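You operate a simulated robot arm through the tools that you are given. There is no shell and no other tool.

You are at the controls of a simulated robot arm. One attempt, no reset.

TASK
Set the burnt ring aside, then warm red and yellow rings two cycles.
Fine: the burnt ring's steel foot is dark blue, not silver; it goes on the free end of the shrink-fit bench; both on pads of the ring heater; cycles by the orange button.
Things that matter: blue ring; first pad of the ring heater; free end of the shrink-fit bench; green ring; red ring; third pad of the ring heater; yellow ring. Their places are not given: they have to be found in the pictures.

The check looks at the end state, three seconds after you hand in, the way a careful person would. Anything else that was tipped, shoved, dropped, spilled or broken makes it a failure.

THE ROBOT
A 6-joint arm with a two-finger gripper, fixed in place. Base frame: the origin is on the floor under the middle of its stand, x ahead of it, y to its left, z up. Lengths are in mm, angles in rad, forces in N, time in s.
It reaches about 1572 mm from its shoulder. Its first joint turns from -2.897 to 2.897 rad. Payload 2.45 kg.
Tool frame: the origin (TCP) lies between the finger pads and is the grasp point; the fingertips stand 20 mm ahead of it; z points along the fingers, y is the line along which they close. The gripper opens to 140 mm; its body begins 168 mm behind the TCP.
Orientation is that of the tool frame in the base frame, as a unit quaternion [x, y, z, w]. With the fingers straight down and closing along the base's y, the tool's x points along the base's -x, its y along +y and its z along -z.

THE INTERFACE
- The arm moves only by the tool servo_tool. Its argument "rows" is a list of rows, each a list of 7 numbers: the shift along the base's x, y, z in mm, then the turn, a rotation vector about the base's x, y, z in rad, then the finger opening in mm, from 0 to 140. In form: [[dx, dy, dz, ax, ay, az, hand], ...]. A call has 1 to 20 rows; each row is the pose to reach, as a shift and turn from the pose commanded when the call began. Each row takes 0.2 s and may step no farther than 50 mm and 0.15 rad from the row before; otherwise, or with a gripper value out of range, the whole call is refused. Where a pose cannot be reached the arm comes as near as it can. A force on the tool above 40 N (or 10 N above the force at the start of the call, whichever is more), or a blocked arm, ends the call early, and 0.2 s more pass. Each finger travels about 45 mm/s and halts on what it meets, pressing with about 32 N; the grip force reading is that of the motor and also rises with nothing between the fingers. The clock runs only during rows and for 0.2 s after the last one: add rows that repeat a pose to give the fingers time. It gives the time, the measured TCP pose, the force on the tool (base axes), the opening and the grip force at its end, in the units of the frame above (readings bear some noise), with the torque about the TCP (base axes, N m) and any sound that the robot's microphone picked up.
- Cameras (640 x 400 px; columns grow to the right, rows downward): "scene" is fixed at [399.3, -500.8, 1611.1]; the picture's right is [0.66, -0.75, 0.00], its down [-0.52, -0.46, -0.72] and it looks along [0.54, 0.48, -0.69] (base axes); focal length 317 px, centre (320, 200). "wrist" rides on the gripper at [78, 11, -209] in the tool frame; the picture's right is [-0.14, 0.99, 0.00], its down [-0.92, -0.13, -0.37] and it looks along [-0.37, -0.05, 0.93] (tool axes); focal length 280 px, centre (320, 200).
- get_image(camera): a new picture of that camera. It takes no simulated time.
- measure_at(camera, pixels): there is no depth. For up to 12 entries [column, row, z] of the newest picture of that camera ("zoom" is the newest enlarged one), the place [x, y] in the base frame at which the ray of that pixel passes the height z, good to about 2 mm. It takes no simulated time.
- zoom(camera, box): a new picture of the part [left, top, right, bottom] of that camera's present view, enlarged. It takes no simulated time.
- sign_off(): hands the job in; it is judged then, once.

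Unless the task says otherwise, let go and move clear before handing in.

The tools are called after "Request:" as name(argument=value, ...) on one line, values as JSON. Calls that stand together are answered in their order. servo_tool: Moves the arm, as the interface text tells. Its arguments: {"type":"object","properties":{"rows":{"type":"array"}},"required":["rows"]} The other tools are called the same way: get_image (camera) takes a picture; measure_at (camera, pixels) gives the place at which the rays of pixels pass given heights; zoom (camera, box) takes an enlarged picture of a part of a camera's view; sign_off () hands the job in.

At the start:

```text
time: 0.0
position: [592.3, 231.8, 1181.9]
ee_rot: [0.0, 1.0, 0.0, 0.0]
ft_force: [0.1, -0.1, -0.2]
wrist_torque: [-0.02, -0.01, 0.03]
finger_gap: 140.2
gripper_force: 0.0
```

scene: 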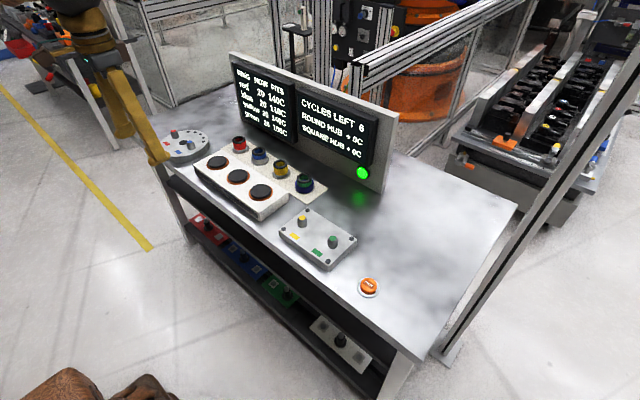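
wrist: 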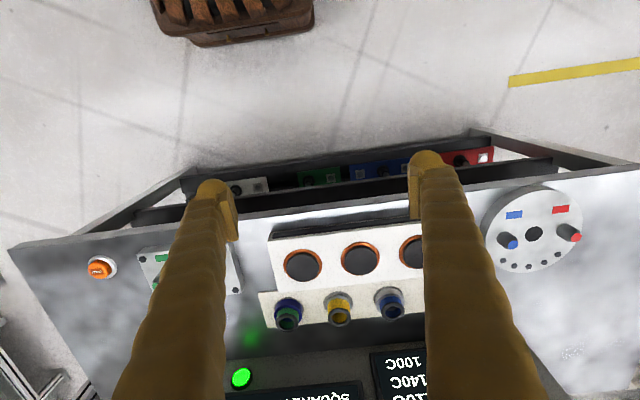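

The scene picture shows a bench with a three-pad heater (pads near 217,162 / 238,177 / 261,192), four rings behind it (238,145 to 304,183), a plate with two hubs (318,237), an orange button (369,287) and a display. I'll zoom in to read the details.

Request:
zoom(camera="scene", box=[220, 45, 410, 195])

Request:
zoom(camera="scene", box=[140, 110, 340, 235])

Request:
zoom(camera="scene", box=[260, 190, 420, 310])

Request:
zoom(camera="wrist", box=[230, 210, 440, 340])

Request:
zoom(camera="scene", box=[170, 190, 400, 390])

```text
2.67 times, centred on (315, 120) of scene
```

zoom: 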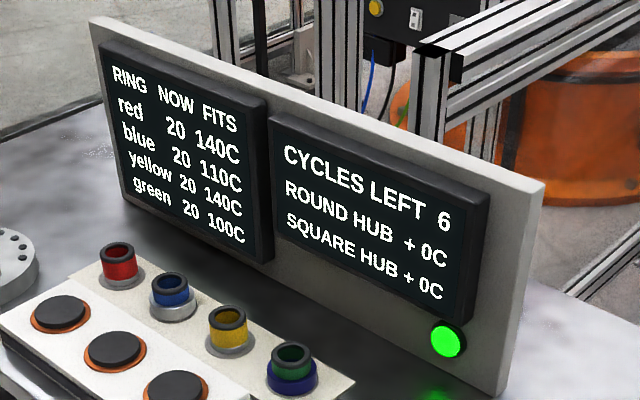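

```text
3.20 times, centred on (240, 172) of scene
```

zoom: 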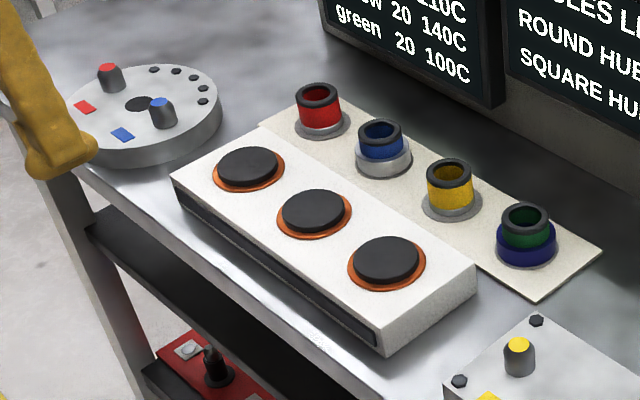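

```text
3.33 times, centred on (340, 250) of scene
```

zoom: 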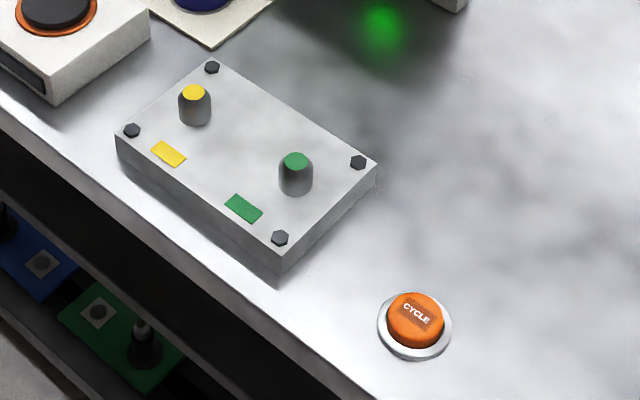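

```text
3.05 times, centred on (335, 275) of wrist
```

zoom: 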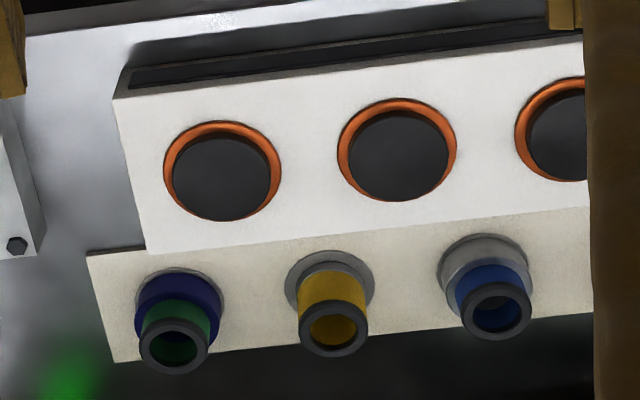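

```text
2.00 times, centred on (285, 290) of scene
```

zoom: 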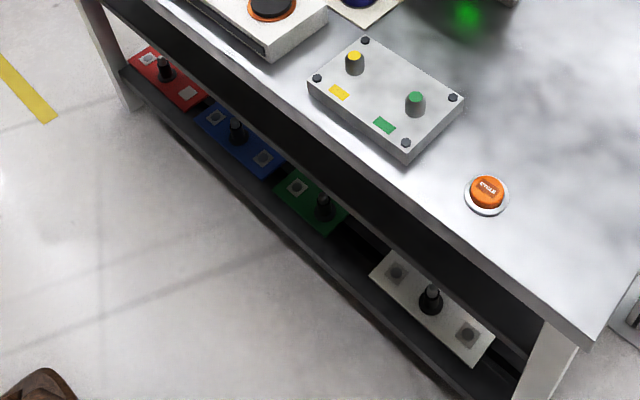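

The green ring (304,183) is the one with the dark blue foot, so it is the burnt one; the bench's right end, around (440,215), looks empty. I'll now triangulate the bench height by comparing the two cameras.

Request:
measure_at(camera="scene", pixels=[[369, 285, 800], [369, 285, 900], [369, 285, 1000], [261, 191, 800], [261, 191, 900], [261, 191, 1000], [238, 176, 900], [217, 161, 900], [304, 177, 900], [362, 173, 900]])

Request:
measure_at(camera="wrist", pixels=[[100, 268, 800], [100, 268, 900], [100, 268, 1000], [303, 266, 800], [303, 266, 900], [303, 266, 1000], [360, 259, 900], [288, 322, 900], [241, 378, 900]])

```text
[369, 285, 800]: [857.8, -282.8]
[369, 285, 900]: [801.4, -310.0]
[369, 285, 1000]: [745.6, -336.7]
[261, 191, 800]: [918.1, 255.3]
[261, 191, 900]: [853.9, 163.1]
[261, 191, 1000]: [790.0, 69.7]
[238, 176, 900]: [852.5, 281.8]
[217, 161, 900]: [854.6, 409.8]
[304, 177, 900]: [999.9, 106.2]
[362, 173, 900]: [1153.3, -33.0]
```

```text
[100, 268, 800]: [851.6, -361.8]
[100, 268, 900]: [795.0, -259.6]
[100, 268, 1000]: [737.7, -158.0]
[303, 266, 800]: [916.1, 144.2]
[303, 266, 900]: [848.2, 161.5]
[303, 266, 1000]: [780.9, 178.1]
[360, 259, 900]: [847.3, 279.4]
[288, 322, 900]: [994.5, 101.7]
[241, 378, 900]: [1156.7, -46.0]
```

Triangulation puts the button top near z≈861 and the pad tops near z≈901. I'll refine this with zoomed pictures of the rings in both cameras.

Request:
zoom(camera="scene", box=[215, 120, 335, 195])

Request:
zoom(camera="scene", box=[380, 130, 540, 330])

```text
5.33 times, centred on (275, 158) of scene
```

zoom: 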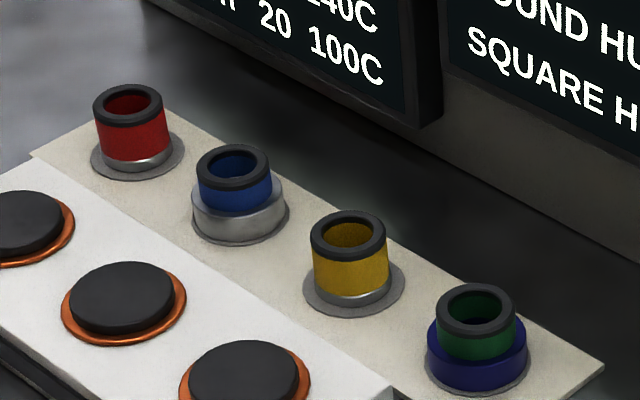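

```text
2.00 times, centred on (460, 230) of scene
```

zoom: 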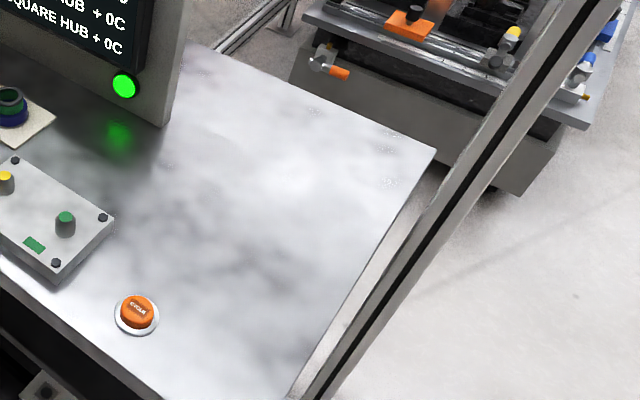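

The rings are clear in the zoom: red and yellow have thin silver feet, blue a tall silver foot, green a tall dark-blue foot. I'll move the arm forward, staying high, for a closer wrist view.

Request:
servo_tool(rows=[[40, 0, 0, 0, 0, 0, 140], [80, 0, 0, 0, 0, 0, 140], [120, 0, 0, 0, 0, 0, 140], [160, 0, 0, 0, 0, 0, 140], [200, 0, 0, 0, 0, 0, 140], [220, 0, 0, 0, 0, 0, 140], [220, 0, 0, 0, 0, 0, 140]])

Request:
get_image(camera="wrist")

Request:
get_image(camera="scene")

```text
time: 1.6
position: [812.8, 231.9, 1182.4]
ee_rot: [-0.001, 1.0, 0.0, 0.0]
ft_force: [-0.2, -0.2, 0.9]
wrist_torque: [0.04, -0.02, 0.02]
finger_gap: 139.9
gripper_force: 0.1
```

```text
taken
```

wrist: 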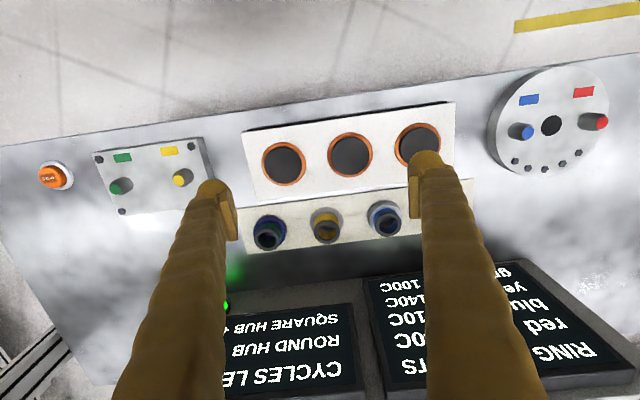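

```text
taken
```

scene: 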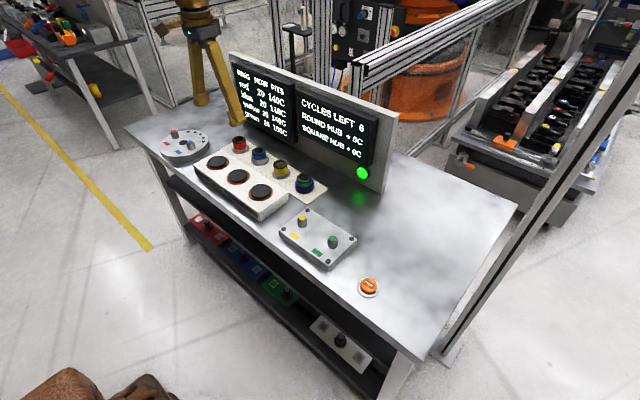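

The wrist view now shows pads (284,163),(350,155),(418,145) and rings at (269,231),(327,224),(385,218). I'll zoom on each and measure for triangulation.

Request:
zoom(camera="wrist", box=[235, 95, 475, 255])

Request:
measure_at(camera="wrist", pixels=[[284, 162, 880], [284, 162, 900], [350, 155, 880], [350, 155, 900], [269, 235, 880], [269, 235, 900], [269, 235, 920], [52, 175, 860], [52, 175, 900], [122, 185, 880], [183, 177, 880]])

```text
2.50 times, centred on (355, 175) of wrist
```

zoom: 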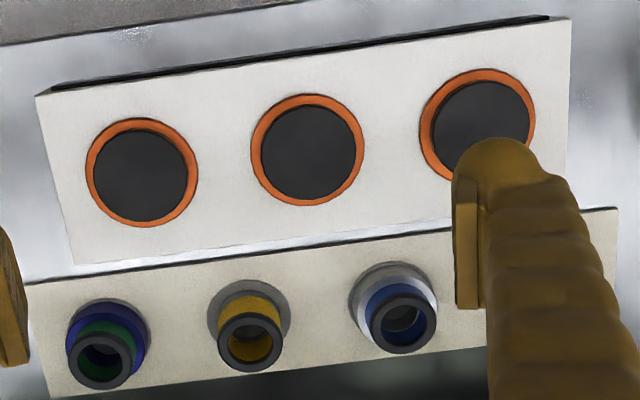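

```text
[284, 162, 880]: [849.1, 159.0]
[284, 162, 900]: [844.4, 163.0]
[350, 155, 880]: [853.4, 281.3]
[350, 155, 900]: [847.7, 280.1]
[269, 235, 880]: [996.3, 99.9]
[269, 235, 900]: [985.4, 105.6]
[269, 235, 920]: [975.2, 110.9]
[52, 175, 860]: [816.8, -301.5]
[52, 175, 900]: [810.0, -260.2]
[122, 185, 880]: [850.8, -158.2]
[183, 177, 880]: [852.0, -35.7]
```

The zoom gives sharper points: pad discs at (140,178), (308,153), ring rims at (101,358), (249,342), (403,323). I'll measure these at several heights, then do the same in the scene zoom.

Request:
measure_at(camera="zoom", pixels=[[140, 178, 900], [308, 153, 900], [101, 358, 880], [101, 358, 920], [249, 342, 880], [249, 342, 920], [403, 323, 880], [403, 323, 920], [36, 96, 890], [78, 263, 890], [570, 18, 890], [618, 207, 850]])

Request:
zoom(camera="scene", box=[215, 120, 335, 195])

```text
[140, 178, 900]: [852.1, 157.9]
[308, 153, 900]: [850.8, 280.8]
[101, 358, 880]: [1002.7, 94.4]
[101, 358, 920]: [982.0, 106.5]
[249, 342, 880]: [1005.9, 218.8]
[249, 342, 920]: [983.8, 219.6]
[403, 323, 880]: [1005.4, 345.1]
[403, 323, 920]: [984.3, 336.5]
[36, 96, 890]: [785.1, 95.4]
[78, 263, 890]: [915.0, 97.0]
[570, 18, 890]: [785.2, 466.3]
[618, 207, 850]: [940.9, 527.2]
```

```text
5.33 times, centred on (275, 158) of scene
```

zoom: 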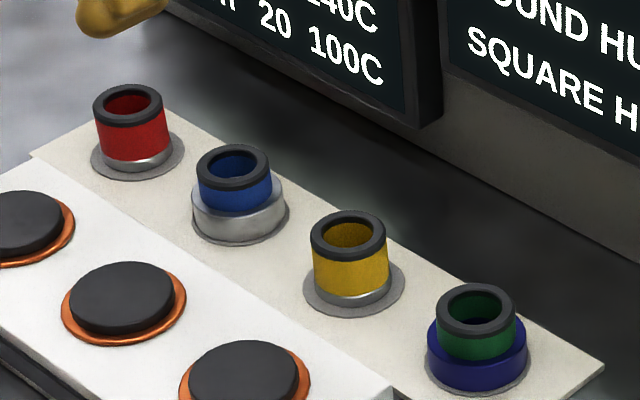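

In this scene zoom the ring rims are centred at red (128,104), blue (233,166), yellow (348,234), green (475,307). I'll measure those and the base discs.

Request:
measure_at(camera="zoom", pixels=[[128, 104, 880], [128, 104, 920], [233, 166, 880], [233, 166, 920], [348, 234, 880], [348, 234, 920], [475, 307, 880], [475, 307, 920], [354, 288, 850], [605, 363, 850], [33, 153, 850], [245, 370, 900]])

```text
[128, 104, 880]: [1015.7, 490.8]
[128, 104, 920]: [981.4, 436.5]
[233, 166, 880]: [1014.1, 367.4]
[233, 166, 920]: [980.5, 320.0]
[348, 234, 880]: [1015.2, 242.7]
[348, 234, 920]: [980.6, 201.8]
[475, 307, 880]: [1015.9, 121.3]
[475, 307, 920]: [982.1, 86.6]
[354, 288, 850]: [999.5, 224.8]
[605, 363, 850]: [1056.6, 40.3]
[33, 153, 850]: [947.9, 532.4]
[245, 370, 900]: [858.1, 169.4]
```

Triangulated: ring rims at z≈903, x≈995, with y ≈ 101 (green), 219 (yellow), 340 (blue), 460 (red); pads at x≈851, y≈158, 281, ~400. Next I'll measure the bench corners and the free area and zoom closer on the green ring's foot.

Request:
measure_at(camera="scene", pixels=[[516, 205, 850], [403, 358, 850], [126, 125, 850], [440, 230, 850], [398, 113, 1100], [398, 113, 1150], [230, 53, 1100], [384, 192, 850], [369, 294, 850], [356, 240, 880], [327, 271, 870]])

Request:
zoom(camera="scene", box=[285, 165, 325, 200])

Request:
zoom(camera="scene", box=[335, 260, 405, 310])

Request:
zoom(camera="wrist", box=[20, 130, 240, 260])

```text
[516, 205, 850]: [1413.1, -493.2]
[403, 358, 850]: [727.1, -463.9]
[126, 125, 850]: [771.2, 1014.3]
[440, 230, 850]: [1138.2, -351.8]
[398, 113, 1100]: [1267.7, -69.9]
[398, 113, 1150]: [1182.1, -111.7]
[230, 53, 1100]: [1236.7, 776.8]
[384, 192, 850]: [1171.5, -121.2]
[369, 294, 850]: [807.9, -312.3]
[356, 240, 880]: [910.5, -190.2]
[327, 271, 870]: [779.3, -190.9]
```

```text
11.43 times, centred on (305, 182) of scene
```

zoom: 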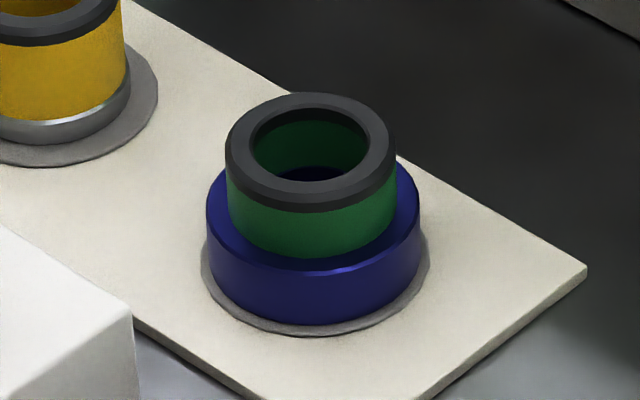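

```text
8.00 times, centred on (370, 285) of scene
```

zoom: 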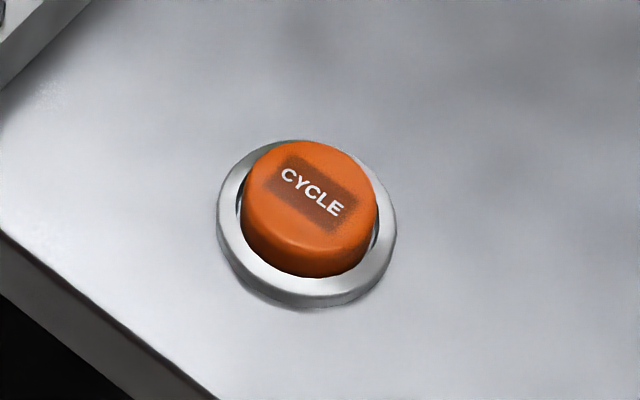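

```text
2.91 times, centred on (130, 195) of wrist
```

zoom: 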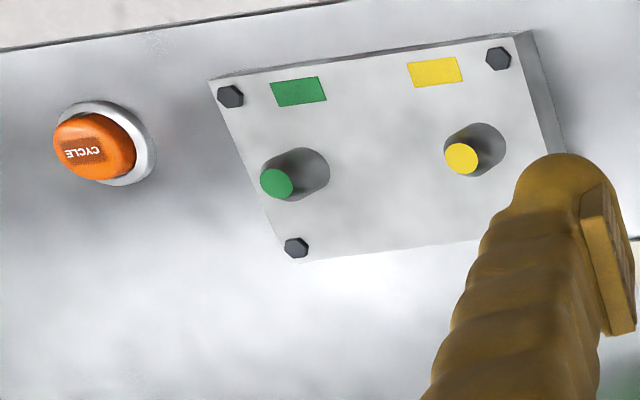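

The corner and button readings suggest a bench top near z≈845–850, with the free end at y below about -150. I'll move closer above the green ring (TCP about 900,100,1000) for a finer wrist view.

Request:
servo_tool(rows=[[20, -25, -30, 0, 0, 0, 140], [35, -50, -60, 0, 0, 0, 140], [50, -75, -90, 0, 0, 0, 140], [65, -100, -120, 0, 0, 0, 140], [80, -120, -145, 0, 0, 0, 140], [87, -131, -165, 0, 0, 0, 140], [87, -131, -182, 0, 0, 0, 140], [87, -131, -182, 0, 0, 0, 140]])

Request:
get_image(camera="wrist")

Request:
get_image(camera="scene")

```text
time: 3.4
position: [896.7, 102.2, 1000.2]
ee_rot: [0.0, 1.0, -0.001, 0.001]
ft_force: [-0.2, -0.4, 0.1]
wrist_torque: [-0.01, 0.0, 0.0]
finger_gap: 140.2
gripper_force: 0.1
```

```text
taken
```

wrist: 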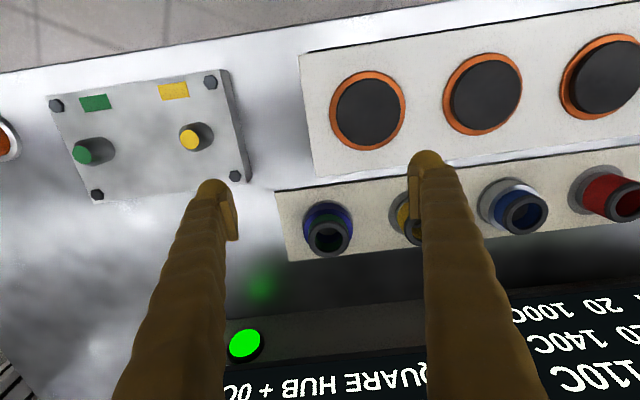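

```text
taken
```

scene: 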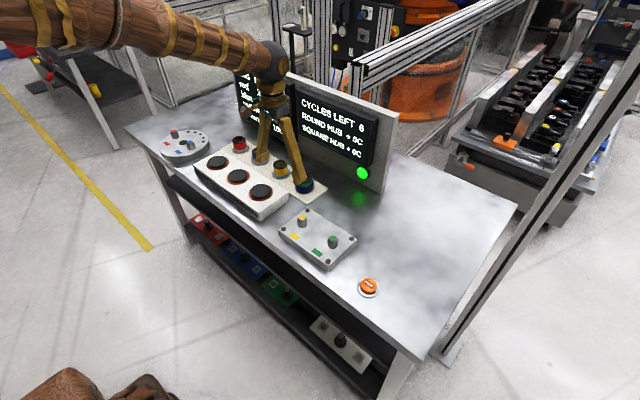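

The gripper is above the heater's rear edge and the green ring is at wrist (328,235). I'll zoom for detail and measure the rim and foot.

Request:
zoom(camera="wrist", box=[270, 170, 420, 270])

Request:
measure_at(camera="wrist", pixels=[[328, 238, 900], [328, 238, 910], [368, 111, 900], [482, 94, 900], [288, 263, 850], [275, 191, 850], [247, 345, 880], [184, 138, 890], [85, 153, 890]])

```text
4.00 times, centred on (345, 220) of wrist
```

zoom: 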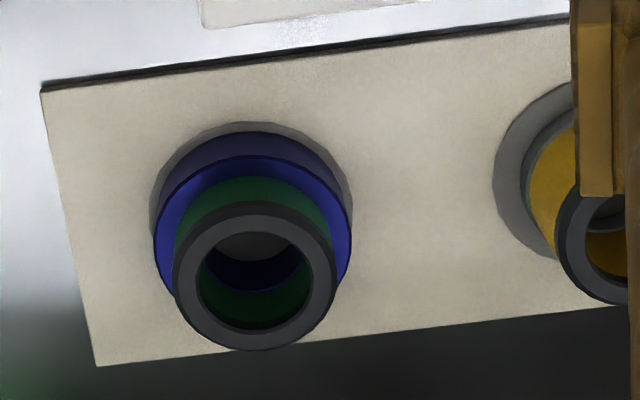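

```text
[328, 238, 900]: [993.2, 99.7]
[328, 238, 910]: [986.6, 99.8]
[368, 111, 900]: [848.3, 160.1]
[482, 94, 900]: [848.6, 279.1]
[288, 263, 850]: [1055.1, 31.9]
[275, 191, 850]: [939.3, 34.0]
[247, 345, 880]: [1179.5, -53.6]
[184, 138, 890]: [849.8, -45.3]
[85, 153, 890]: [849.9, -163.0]
```

The rim centre sits at about (993,100) with rim Ø≈52, foot Ø≈66, tray top z≈857 and foot top z≈879. I'll measure the finger thickness at the tips (z≈980) to check clearance to neighbouring rings.

Request:
zoom(camera="wrist", box=[180, 140, 260, 260])

Request:
zoom(camera="scene", box=[235, 60, 335, 200])

Request:
measure_at(camera="wrist", pixels=[[197, 190, 980], [238, 190, 980], [210, 180, 980], [408, 160, 980], [450, 160, 980], [238, 238, 1000], [184, 238, 1000]])

```text
3.33 times, centred on (220, 200) of wrist
```

zoom: 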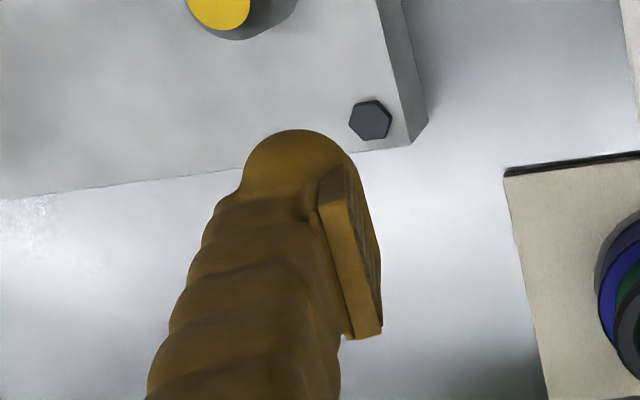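

```text
2.86 times, centred on (285, 130) of scene
```

zoom: 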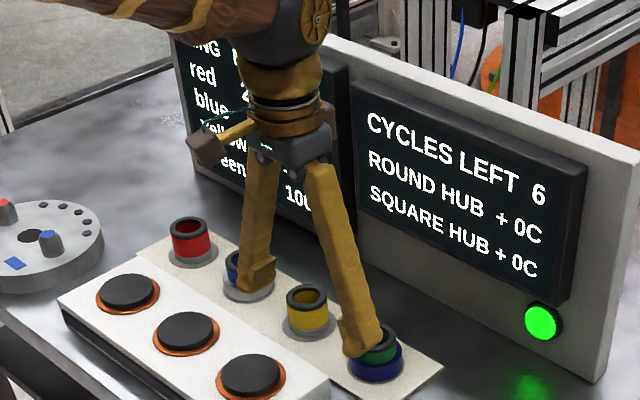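

```text
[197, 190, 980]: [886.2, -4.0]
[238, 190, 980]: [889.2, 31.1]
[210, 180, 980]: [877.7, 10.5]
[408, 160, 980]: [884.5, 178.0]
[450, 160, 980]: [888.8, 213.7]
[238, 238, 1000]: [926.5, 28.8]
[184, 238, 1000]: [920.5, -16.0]
```

Fingers are about 35 mm thick at the tips, so an opening of about 90 clears the yellow ring next to green. I'll move over the green ring (994,100) at z≈960 with the fingers at 90 and check alignment.

Request:
servo_tool(rows=[[30, -1, 0, 0, 0, 0, 120], [60, -2, 0, 0, 0, 0, 105], [85, -2, 0, 0, 0, 0, 92], [96, -2, -15, 0, 0, 0, 90], [96, -2, -30, 0, 0, 0, 90], [96, -2, -40, 0, 0, 0, 90], [96, -2, -40, 0, 0, 0, 90], [96, -2, -40, 0, 0, 0, 90]])

Request:
get_image(camera="wrist")

Request:
zoom(camera="scene", box=[235, 80, 355, 205])

```text
time: 5.2
position: [994.5, 98.9, 960.6]
ee_rot: [0.0, 1.0, 0.0, 0.001]
ft_force: [0.1, 0.2, -0.2]
wrist_torque: [0.0, 0.03, 0.03]
finger_gap: 90.1
gripper_force: 0.1
```

```text
taken
```

wrist: 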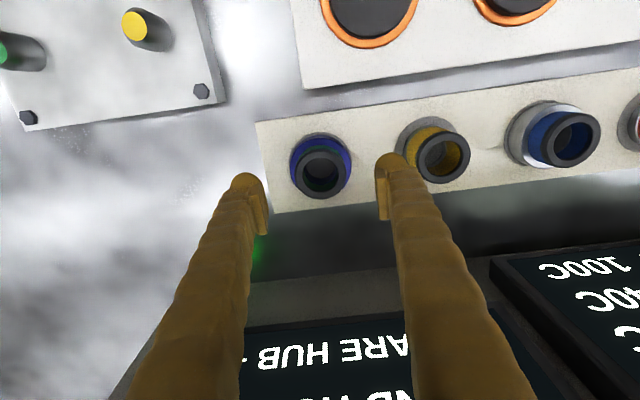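

```text
3.20 times, centred on (295, 142) of scene
```

zoom: 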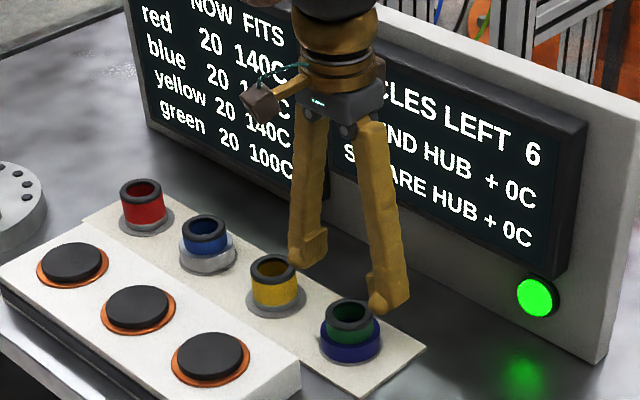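

The gripper is now over the green ring, whose rim is at wrist (321,171). I'll measure the ring position once more from this closer view.

Request:
zoom(camera="wrist", box=[260, 110, 480, 240])

Request:
measure_at(camera="wrist", pixels=[[321, 174, 903], [443, 155, 903], [573, 138, 903], [274, 214, 857], [256, 123, 857]])

```text
2.91 times, centred on (370, 175) of wrist
```

zoom: 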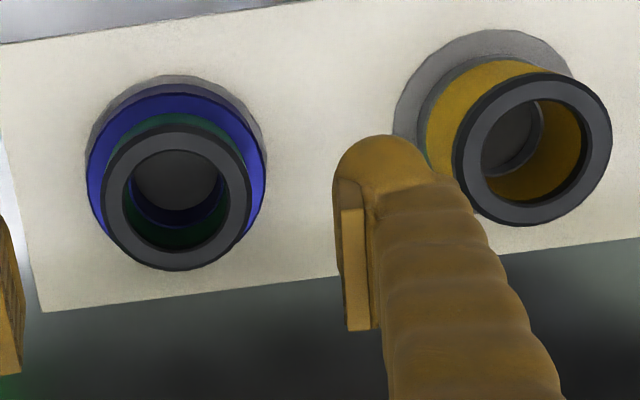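

```text
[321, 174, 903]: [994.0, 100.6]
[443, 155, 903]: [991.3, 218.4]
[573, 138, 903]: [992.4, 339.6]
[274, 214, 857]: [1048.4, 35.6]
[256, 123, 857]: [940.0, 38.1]
```

The green ring is centred at (994,100.5) and the gripper at (994.5,98.9), so alignment is good. I'll descend to z≈884 (tips about 7 mm above the tray) and close on the foot.

Request:
servo_tool(rows=[[0, 1.5, -20, 0, 0, 0, 90], [0, 1.5, -40, 0, 0, 0, 90], [0, 1.5, -58, 0, 0, 0, 90], [0, 1.5, -70, 0, 0, 0, 90], [0, 1.5, -76, 0, 0, 0, 90], [0, 1.5, -76, 0, 0, 0, 90]])

Request:
get_image(camera="wrist")

Request:
zoom(camera="scene", box=[235, 100, 355, 205])

```text
time: 6.6
position: [994.3, 100.2, 882.7]
ee_rot: [0.0, 1.0, 0.0, 0.0]
ft_force: [0.2, 0.4, 0.7]
wrist_torque: [-0.01, 0.03, -0.03]
finger_gap: 89.9
gripper_force: 0.1
```

```text
taken
```

wrist: 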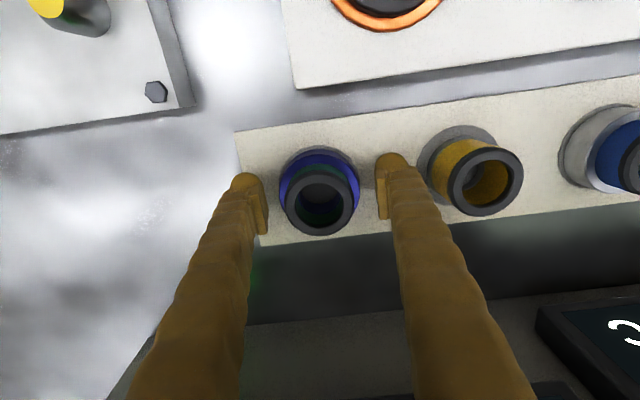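

```text
3.81 times, centred on (295, 152) of scene
```

zoom: 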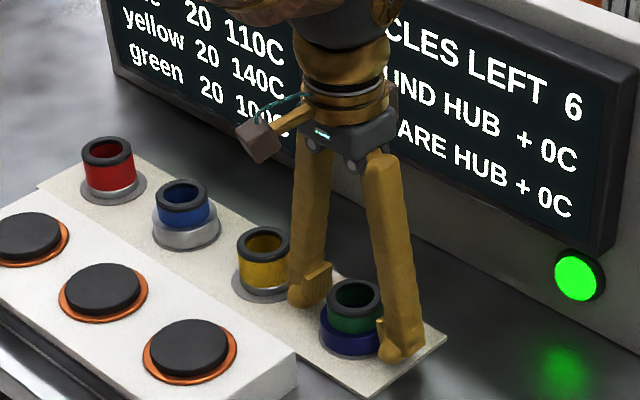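

The fingers straddle the green ring with clear space to the yellow one, and no force is showing. I'll close the fingers now.

Request:
servo_tool(rows=[[0, 0, 0, 0, 0, 0, 75], [0, 0, 0, 0, 0, 0, 60], [0, 0, 0, 0, 0, 0, 50], [0, 0, 0, 0, 0, 0, 50], [0, 0, 0, 0, 0, 0, 50], [0, 0, 0, 0, 0, 0, 50]])

Request:
zoom(camera="scene", box=[235, 100, 355, 205])

```text
time: 8.0
position: [994.4, 100.9, 883.6]
ee_rot: [0.0, 1.0, 0.0, 0.0]
ft_force: [-0.1, -1.6, 0.9]
wrist_torque: [-0.04, -0.02, -0.01]
finger_gap: 66.8
gripper_force: 31.9
```

```text
3.81 times, centred on (295, 152) of scene
```

zoom: 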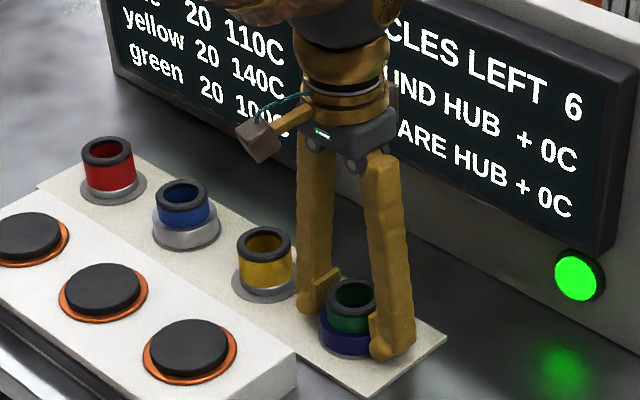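

The grip holds at 66.8 mm and 32 N on the foot. I'll lift about 90 mm and check.

Request:
servo_tool(rows=[[0, 0, 5, 0, 0, 0, 50], [0, 0, 15, 0, 0, 0, 50], [0, 0, 30, 0, 0, 0, 50], [0, 0, 50, 0, 0, 0, 50], [0, 0, 70, 0, 0, 0, 50], [0, 0, 90, 0, 0, 0, 50], [0, 0, 100, 0, 0, 0, 50], [0, 0, 100, 0, 0, 0, 50]])

Request:
get_image(camera="scene")

Request:
get_image(camera="wrist")

```text
time: 9.8
position: [994.2, 102.1, 984.3]
ee_rot: [0.0, 1.0, 0.001, 0.0]
ft_force: [-0.8, 0.2, -3.8]
wrist_torque: [0.01, -0.01, 0.02]
finger_gap: 67.0
gripper_force: 31.7
```

```text
taken
```

scene: 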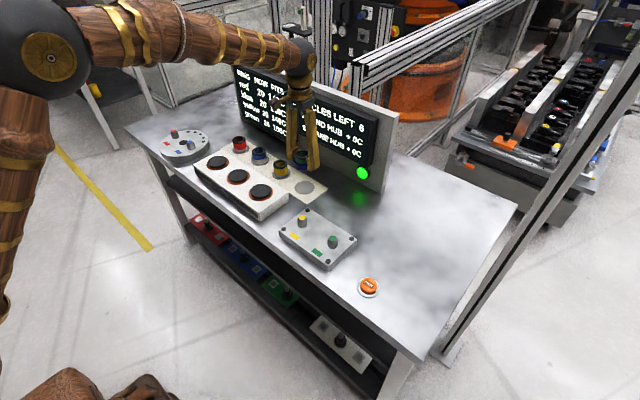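

```text
taken
```

wrist: 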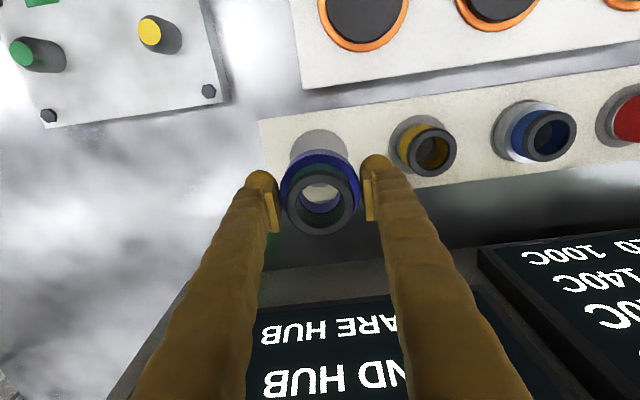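

The green ring is off its seat, held level between the fingers (wrist 320,195). I'll carry it to the free end at about (1030,-330), keeping the height.

Request:
servo_tool(rows=[[0, -15, 5, 0, 0, 0, 50], [0, -45, 10, 0, 0, 0, 50], [3, -80, 10, 0, 0, 0, 50], [6, -120, 10, 0, 0, 0, 50], [10, -160, 10, 0, 0, 0, 50], [14, -200, 10, 0, 0, 0, 50], [18, -240, 10, 0, 0, 0, 50], [22, -280, 10, 0, 0, 0, 50], [26, -320, 10, 0, 0, 0, 50], [30, -360, 10, 0, 0, 0, 50], [34, -395, 10, 0, 0, 0, 50], [36, -420, 10, 0, 0, 0, 50], [36, -432, 10, 0, 0, 0, 50], [36, -432, 10, 0, 0, 0, 50]])

Request:
get_image(camera="scene")

Request:
get_image(camera="wrist")

```text
time: 12.8
position: [1032.0, -330.7, 993.2]
ee_rot: [0.0, 1.0, 0.001, 0.001]
ft_force: [-0.4, 0.5, -3.5]
wrist_torque: [0.0, 0.01, 0.05]
finger_gap: 67.0
gripper_force: 32.0
```

```text
taken
```

scene: 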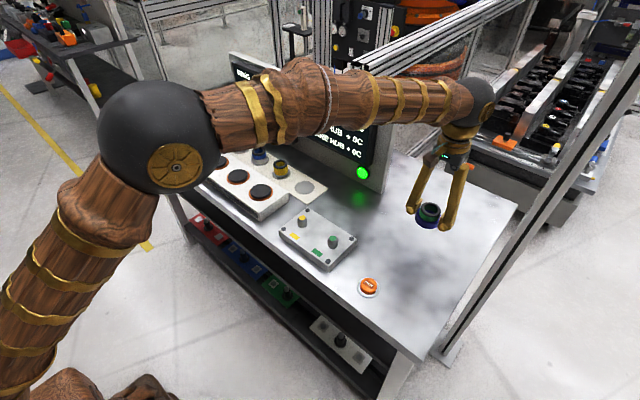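

```text
taken
```

wrist: 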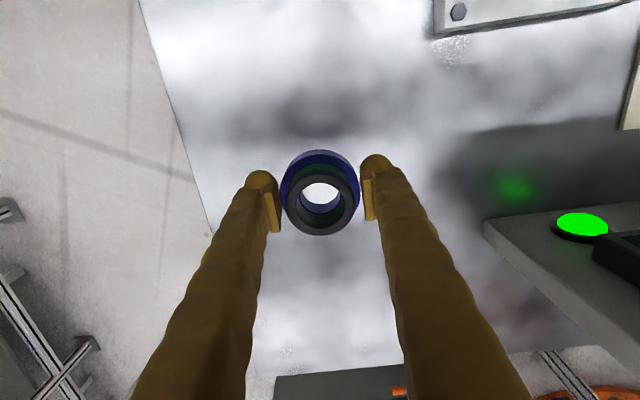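

The ring is above the free end; the bench's right edge shows at wrist (140,10)–(207,220). I'll measure that edge and surrounding features.

Request:
measure_at(camera="wrist", pixels=[[140, 5, 850], [180, 130, 850], [207, 220, 850], [440, 35, 850], [640, 128, 857], [488, 222, 1100], [488, 222, 1050]])

Request:
measure_at(camera="scene", pixels=[[517, 204, 850], [460, 285, 850], [430, 325, 850], [427, 226, 850], [356, 244, 850]])

```text
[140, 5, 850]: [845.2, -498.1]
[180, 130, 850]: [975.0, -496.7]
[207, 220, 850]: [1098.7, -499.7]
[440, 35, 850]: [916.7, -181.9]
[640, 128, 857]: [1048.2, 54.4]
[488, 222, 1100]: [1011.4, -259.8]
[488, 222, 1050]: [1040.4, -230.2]
```

```text
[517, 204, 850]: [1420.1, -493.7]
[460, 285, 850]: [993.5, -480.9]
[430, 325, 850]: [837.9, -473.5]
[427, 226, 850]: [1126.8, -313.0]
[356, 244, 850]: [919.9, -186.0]
```

The bench's right edge is at y≈-498 and the hub plate ends at y≈-184, so (1032,-331) is well inside the free end. I'll descend to TCP z≈890 and then feel for contact in small steps.

Request:
servo_tool(rows=[[0, 0, -20, 0, 0, 0, 50], [0, 0, -45, 0, 0, 0, 50], [0, 0, -70, 0, 0, 0, 50], [0, 0, -90, 0, 0, 0, 50], [0, 0, -102, 0, 0, 0, 50], [0, 0, -106, 0, 0, 0, 50], [0, 0, -106, 0, 0, 0, 50]])

Request:
zoom(camera="scene", box=[390, 150, 490, 260])

Request:
get_image(camera="wrist")

```text
time: 14.4
position: [1034.0, -331.2, 886.4]
ee_rot: [0.0, 1.0, 0.0, 0.001]
ft_force: [0.6, 1.0, -4.1]
wrist_torque: [0.0, 0.02, 0.01]
finger_gap: 66.9
gripper_force: 32.2
```

```text
3.64 times, centred on (440, 205) of scene
```

zoom: 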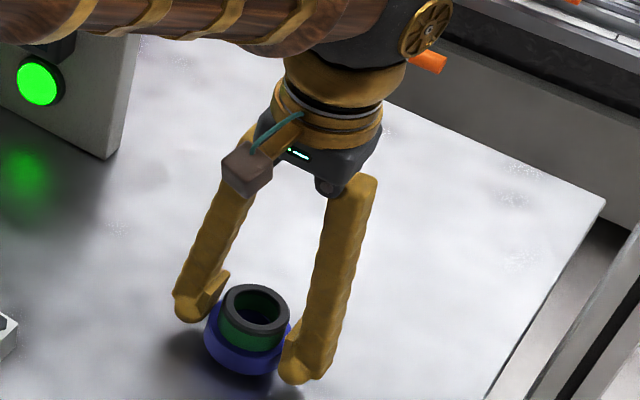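

```text
taken
```

wrist: 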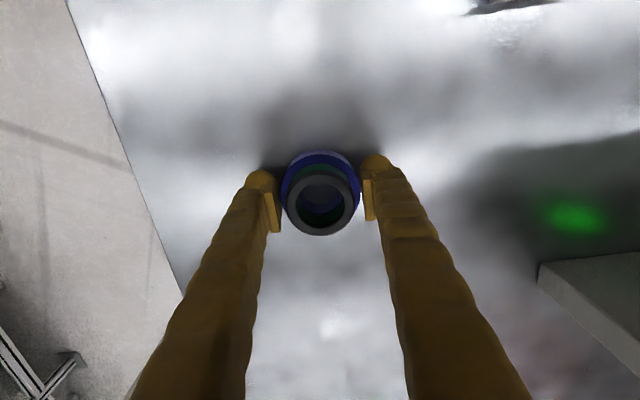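

The ring is still just above the surface with only its weight (-4 N) showing. I'll go down in 2 mm steps and watch the force.

Request:
servo_tool(rows=[[0, 0, -2, 0, 0, 0, 50], [0, 0, -4, 0, 0, 0, 50], [0, 0, -6, 0, 0, 0, 50], [0, 0, -7, 0, 0, 0, 50]])

```text
time: 15.4
position: [1031.1, -331.8, 880.1]
ee_rot: [0.0, 1.0, 0.0, 0.0]
ft_force: [0.2, 0.9, -3.3]
wrist_torque: [-0.02, 0.02, -0.01]
finger_gap: 66.8
gripper_force: 31.7
```

Still only the ring's weight at z≈880, so there is no contact yet. I'll continue in 1 mm steps.

Request:
servo_tool(rows=[[0, 0, -1, 0, 0, 0, 50], [0, 0, -2, 0, 0, 0, 50], [0, 0, -2, 0, 0, 0, 50]])

```text
time: 16.2
position: [1031.3, -332.3, 879.6]
ee_rot: [0.001, 1.0, 0.0, 0.0]
ft_force: [0.0, -0.1, -3.5]
wrist_torque: [0.0, -0.03, -0.04]
finger_gap: 66.9
gripper_force: 32.1
```

Request:
servo_tool(rows=[[0, 0, -1, 0, 0, 0, 50], [0, 0, -2, 0, 0, 0, 50], [0, 0, -2, 0, 0, 0, 50]])

Request:
zoom(camera="scene", box=[405, 200, 465, 260])

```text
time: 17.0
position: [1030.9, -331.7, 875.6]
ee_rot: [-0.001, 1.0, 0.0, 0.0]
ft_force: [1.3, -0.1, -3.8]
wrist_torque: [0.02, -0.04, -0.03]
finger_gap: 66.8
gripper_force: 32.0
```

```text
6.67 times, centred on (435, 230) of scene
```

zoom: 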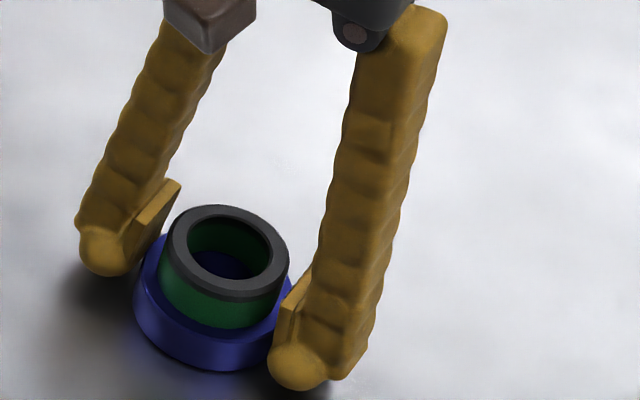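

At about z≈876 the zoom shows the foot still slightly above the surface and only -3.8 N. I'll continue down gently.

Request:
servo_tool(rows=[[0, 0, -1, 0, 0, 0, 50], [0, 0, -2, 0, 0, 0, 50], [0, 0, -2, 0, 0, 0, 50]])

```text
time: 17.8
position: [1031.9, -330.5, 875.7]
ee_rot: [0.0, 1.0, 0.0, 0.001]
ft_force: [-2.6, -1.0, 3.5]
wrist_torque: [0.05, 0.14, -0.03]
finger_gap: 66.9
gripper_force: 31.5
```

The vertical force flipped from -3.8 to +3.5 N, so the foot is on the bench. I'll open the fingers without moving.

Request:
servo_tool(rows=[[0, 0, 0, 0, 0, 0, 68], [0, 0, 0, 0, 0, 0, 74], [0, 0, 0, 0, 0, 0, 82], [0, 0, 0, 0, 0, 0, 90], [0, 0, 0, 0, 0, 0, 95], [0, 0, 0, 0, 0, 0, 95]])

Request:
zoom(camera="scene", box=[405, 200, 465, 260])

Request:
get_image(camera="wrist")

```text
time: 19.2
position: [1031.2, -332.5, 876.0]
ee_rot: [0.0, 1.0, -0.001, 0.0]
ft_force: [-1.0, -0.4, -0.1]
wrist_torque: [-0.02, 0.03, 0.0]
finger_gap: 95.1
gripper_force: 0.0
```

```text
6.67 times, centred on (435, 230) of scene
```

zoom: 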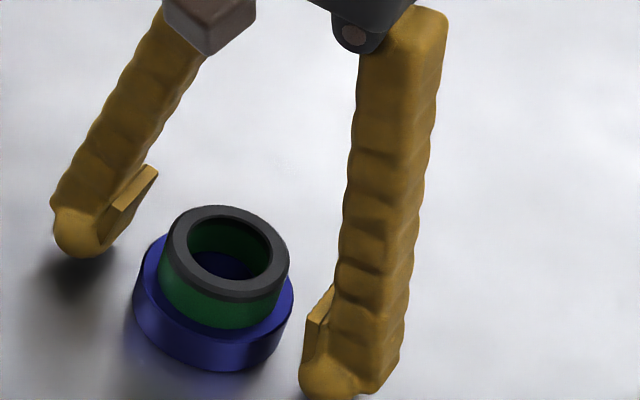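

```text
taken
```

wrist: 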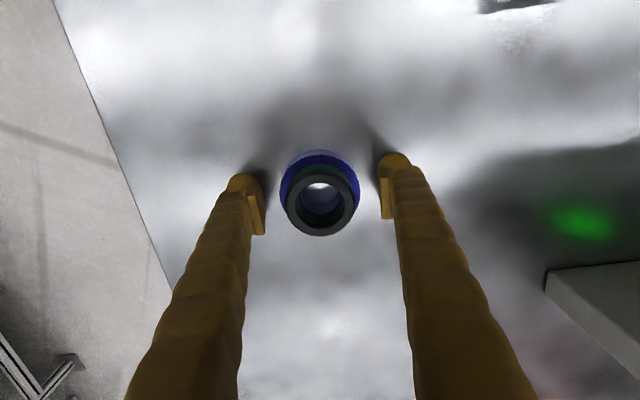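

The green ring stands upright and untouched with the fingers open around it. I'll lift straight up, then travel to a point above the yellow ring (993,219).

Request:
servo_tool(rows=[[0, 0, 15, 0, 0, 0, 95], [0, 0, 40, 0, 0, 0, 95], [0, 0, 75, 0, 0, 0, 95], [0, 0, 105, 0, 0, 0, 95], [0, 20, 120, 0, 0, 0, 95], [0, 55, 125, 0, 0, 0, 90], [-3, 95, 125, 0, 0, 0, 86], [-6, 135, 125, 0, 0, 0, 80], [-9, 178, 125, 0, 0, 0, 78], [-12, 222, 125, 0, 0, 0, 78], [-15, 266, 125, 0, 0, 0, 78], [-18, 310, 125, 0, 0, 0, 78], [-22, 354, 125, 0, 0, 0, 78], [-26, 398, 125, 0, 0, 0, 78], [-30, 440, 125, 0, 0, 0, 78], [-33, 480, 120, 0, 0, 0, 78], [-36, 515, 110, 0, 0, 0, 78], [-38, 540, 100, 0, 0, 0, 78], [-38, 551, 90, 0, 0, 0, 78], [-38, 551, 85, 0, 0, 0, 78]])

Request:
get_image(camera="wrist")

Request:
get_image(camera="scene")

```text
time: 23.4
position: [993.3, 219.9, 958.2]
ee_rot: [-0.001, 1.0, 0.0, 0.0]
ft_force: [-0.5, 0.2, 0.8]
wrist_torque: [-0.01, 0.01, -0.02]
finger_gap: 77.8
gripper_force: 0.1
```

```text
taken
```

wrist: 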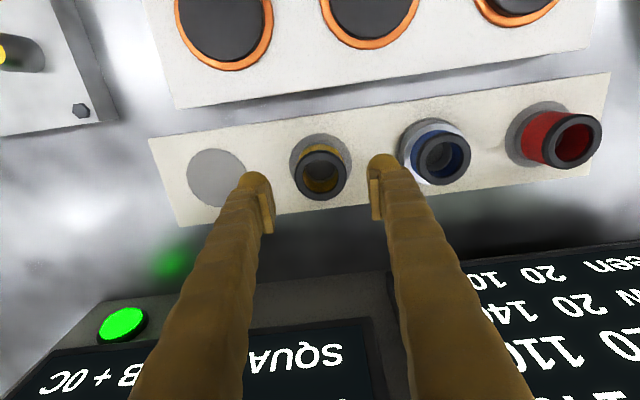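

```text
taken
```

scene: 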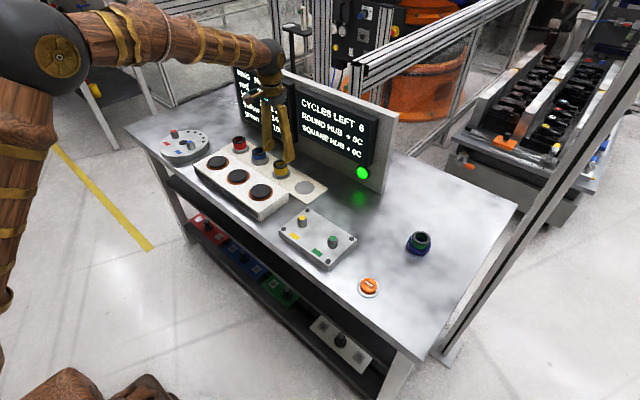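

The green ring stands on the free end (scene 419,243) and the gripper is above yellow (wrist 322,174). I'll check yellow's exact position and the clearance to the blue foot.

Request:
zoom(camera="wrist", box=[240, 100, 480, 240])

Request:
measure_at(camera="wrist", pixels=[[322, 175, 903], [442, 158, 903], [573, 141, 903], [216, 178, 857]])

```text
2.67 times, centred on (360, 170) of wrist
```

zoom: 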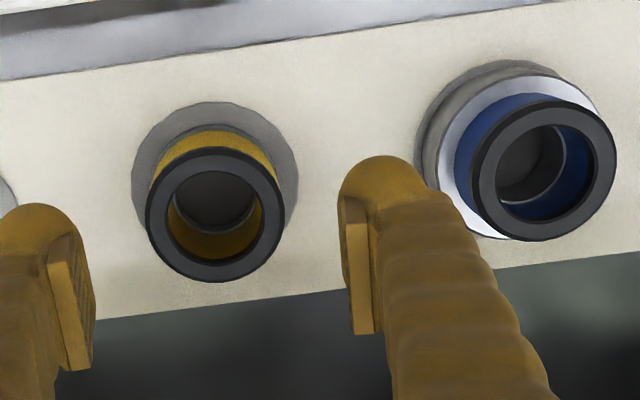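

```text
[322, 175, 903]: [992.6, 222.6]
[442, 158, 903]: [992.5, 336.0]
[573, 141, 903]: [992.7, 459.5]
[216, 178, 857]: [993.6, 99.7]
```

Yellow is centred at about (993.5,220.5), nearly under the tool, with around 13 mm clearance to the blue foot. I'll descend to z≈884.

Request:
servo_tool(rows=[[0, 1, -20, 0, 0, 0, 78], [0, 1, -40, 0, 0, 0, 78], [0, 1, -58, 0, 0, 0, 78], [0, 1, -70, 0, 0, 0, 78], [0, 1, -76, 0, 0, 0, 78], [0, 1, -76, 0, 0, 0, 78]])

Request:
get_image(camera="wrist")

Request:
zoom(camera="scene", box=[225, 90, 335, 205])

```text
time: 24.8
position: [995.0, 220.2, 882.5]
ee_rot: [0.0, 1.0, 0.0, 0.001]
ft_force: [0.2, -0.9, -0.6]
wrist_torque: [0.0, 0.01, 0.01]
finger_gap: 77.7
gripper_force: 0.1
```

```text
taken
```

wrist: 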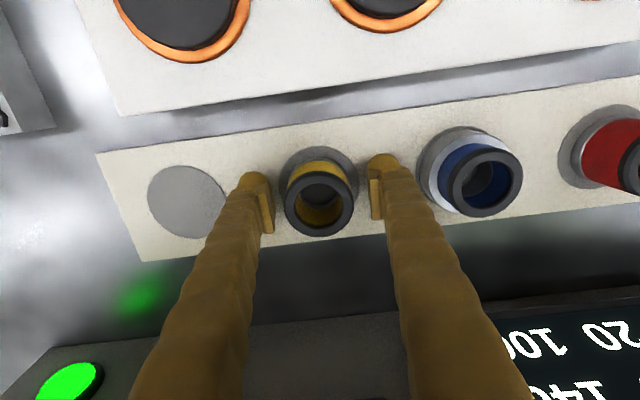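

```text
3.48 times, centred on (280, 148) of scene
```

zoom: 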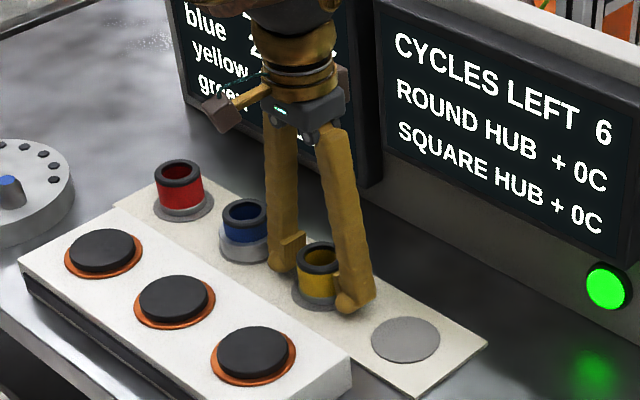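

The fingers straddle the yellow ring cleanly, and blue is untouched. I'll close on it.

Request:
servo_tool(rows=[[0, 0, 0, 0, 0, 0, 65], [0, 0, 0, 0, 0, 0, 50], [0, 0, 0, 0, 0, 0, 35], [0, 0, 0, 0, 0, 0, 35], [0, 0, 0, 0, 0, 0, 35], [0, 0, 0, 0, 0, 0, 35], [0, 0, 0, 0, 0, 0, 35]])

```text
time: 26.4
position: [994.8, 220.9, 882.0]
ee_rot: [0.001, 1.0, 0.001, 0.0]
ft_force: [-0.3, -0.9, -0.3]
wrist_torque: [0.02, 0.02, 0.0]
finger_gap: 52.1
gripper_force: 32.3
```

Yellow is gripped at 52.1 mm and 32 N. I'll lift 100 mm and look again at the pads.

Request:
servo_tool(rows=[[0, 0, 5, 0, 0, 0, 35], [0, 0, 15, 0, 0, 0, 35], [0, 0, 35, 0, 0, 0, 35], [0, 0, 60, 0, 0, 0, 35], [0, 0, 85, 0, 0, 0, 35], [0, 0, 105, 0, 0, 0, 35], [0, 0, 110, 0, 0, 0, 35], [0, 0, 110, 0, 0, 0, 35]])

Request:
get_image(camera="wrist")

Request:
zoom(camera="scene", box=[190, 130, 310, 230])

```text
time: 28.2
position: [994.6, 220.0, 993.4]
ee_rot: [0.0, 1.0, 0.0, 0.0]
ft_force: [-0.6, 0.0, -1.9]
wrist_torque: [0.0, 0.04, 0.01]
finger_gap: 52.4
gripper_force: 31.7
```

```text
taken
```

wrist: 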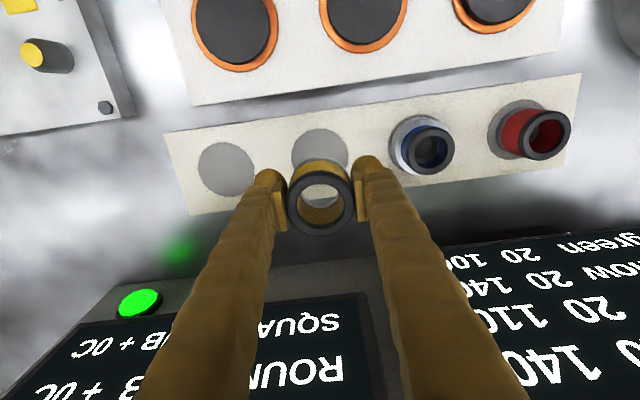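

```text
4.00 times, centred on (250, 180) of scene
```

zoom: 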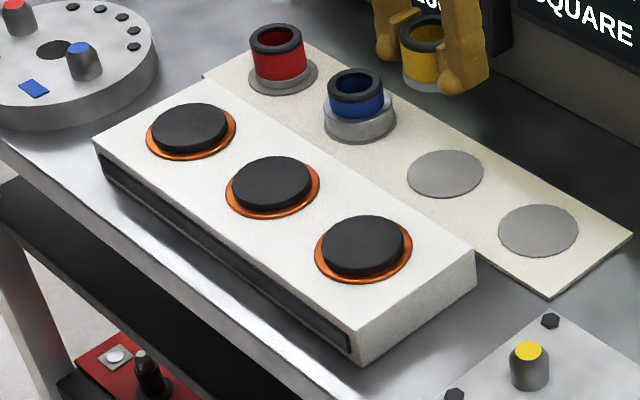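

Yellow hangs level between the fingers (scene zoom 424,45). I'll measure the pad top centres in this scene zoom at (362,243), (272,183), (189,128).

Request:
measure_at(camera="zoom", pixels=[[362, 243, 895], [362, 243, 905], [272, 183, 895], [272, 183, 905], [189, 128, 895], [189, 128, 905], [474, 250, 890], [365, 330, 890]])

Request:
measure_at(camera="wrist", pixels=[[229, 172, 857], [320, 156, 857], [560, 52, 890], [190, 106, 890]])

```text
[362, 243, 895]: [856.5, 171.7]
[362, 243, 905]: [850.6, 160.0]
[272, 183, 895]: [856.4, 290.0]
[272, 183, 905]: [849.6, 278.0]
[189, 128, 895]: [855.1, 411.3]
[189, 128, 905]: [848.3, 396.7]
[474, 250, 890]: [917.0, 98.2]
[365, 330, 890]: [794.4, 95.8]
```

```text
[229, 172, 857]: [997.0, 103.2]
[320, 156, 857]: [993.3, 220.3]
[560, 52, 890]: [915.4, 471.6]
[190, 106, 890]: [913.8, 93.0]
```

Pads are centred at (850,160), (850,280), (850,400) with tops near z≈904. I'll carry yellow over the right-hand pad (850,160) at the present height.

Request:
servo_tool(rows=[[-10, -4, 0, 0, 0, 0, 35], [-35, -14, 0, 0, 0, 0, 35], [-65, -27, 0, 0, 0, 0, 35], [-95, -40, 0, 0, 0, 0, 35], [-122, -51, 0, 0, 0, 0, 35], [-138, -58, 0, 0, 0, 0, 35], [-143.5, -60, 0, 0, 0, 0, 35], [-143.5, -60, 0, 0, 0, 0, 35]])

Request:
get_image(camera="wrist")

Request:
zoom(camera="scene", box=[190, 120, 310, 220])

```text
time: 30.0
position: [848.0, 159.4, 992.1]
ee_rot: [0.0, 1.0, 0.0, 0.001]
ft_force: [-0.2, 0.5, -1.8]
wrist_torque: [0.01, 0.01, 0.03]
finger_gap: 52.4
gripper_force: 31.6
```

```text
taken
```

wrist: 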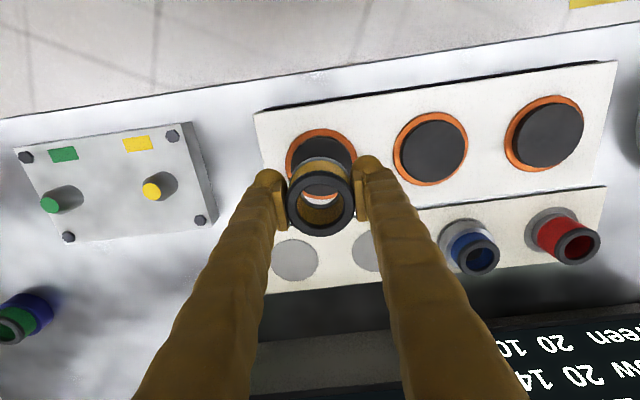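

```text
4.00 times, centred on (250, 170) of scene
```

zoom: 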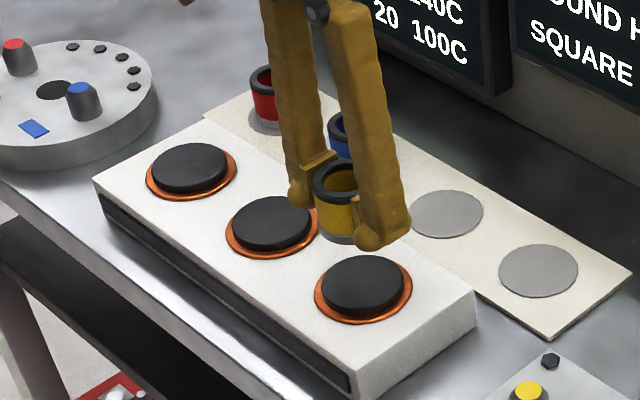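

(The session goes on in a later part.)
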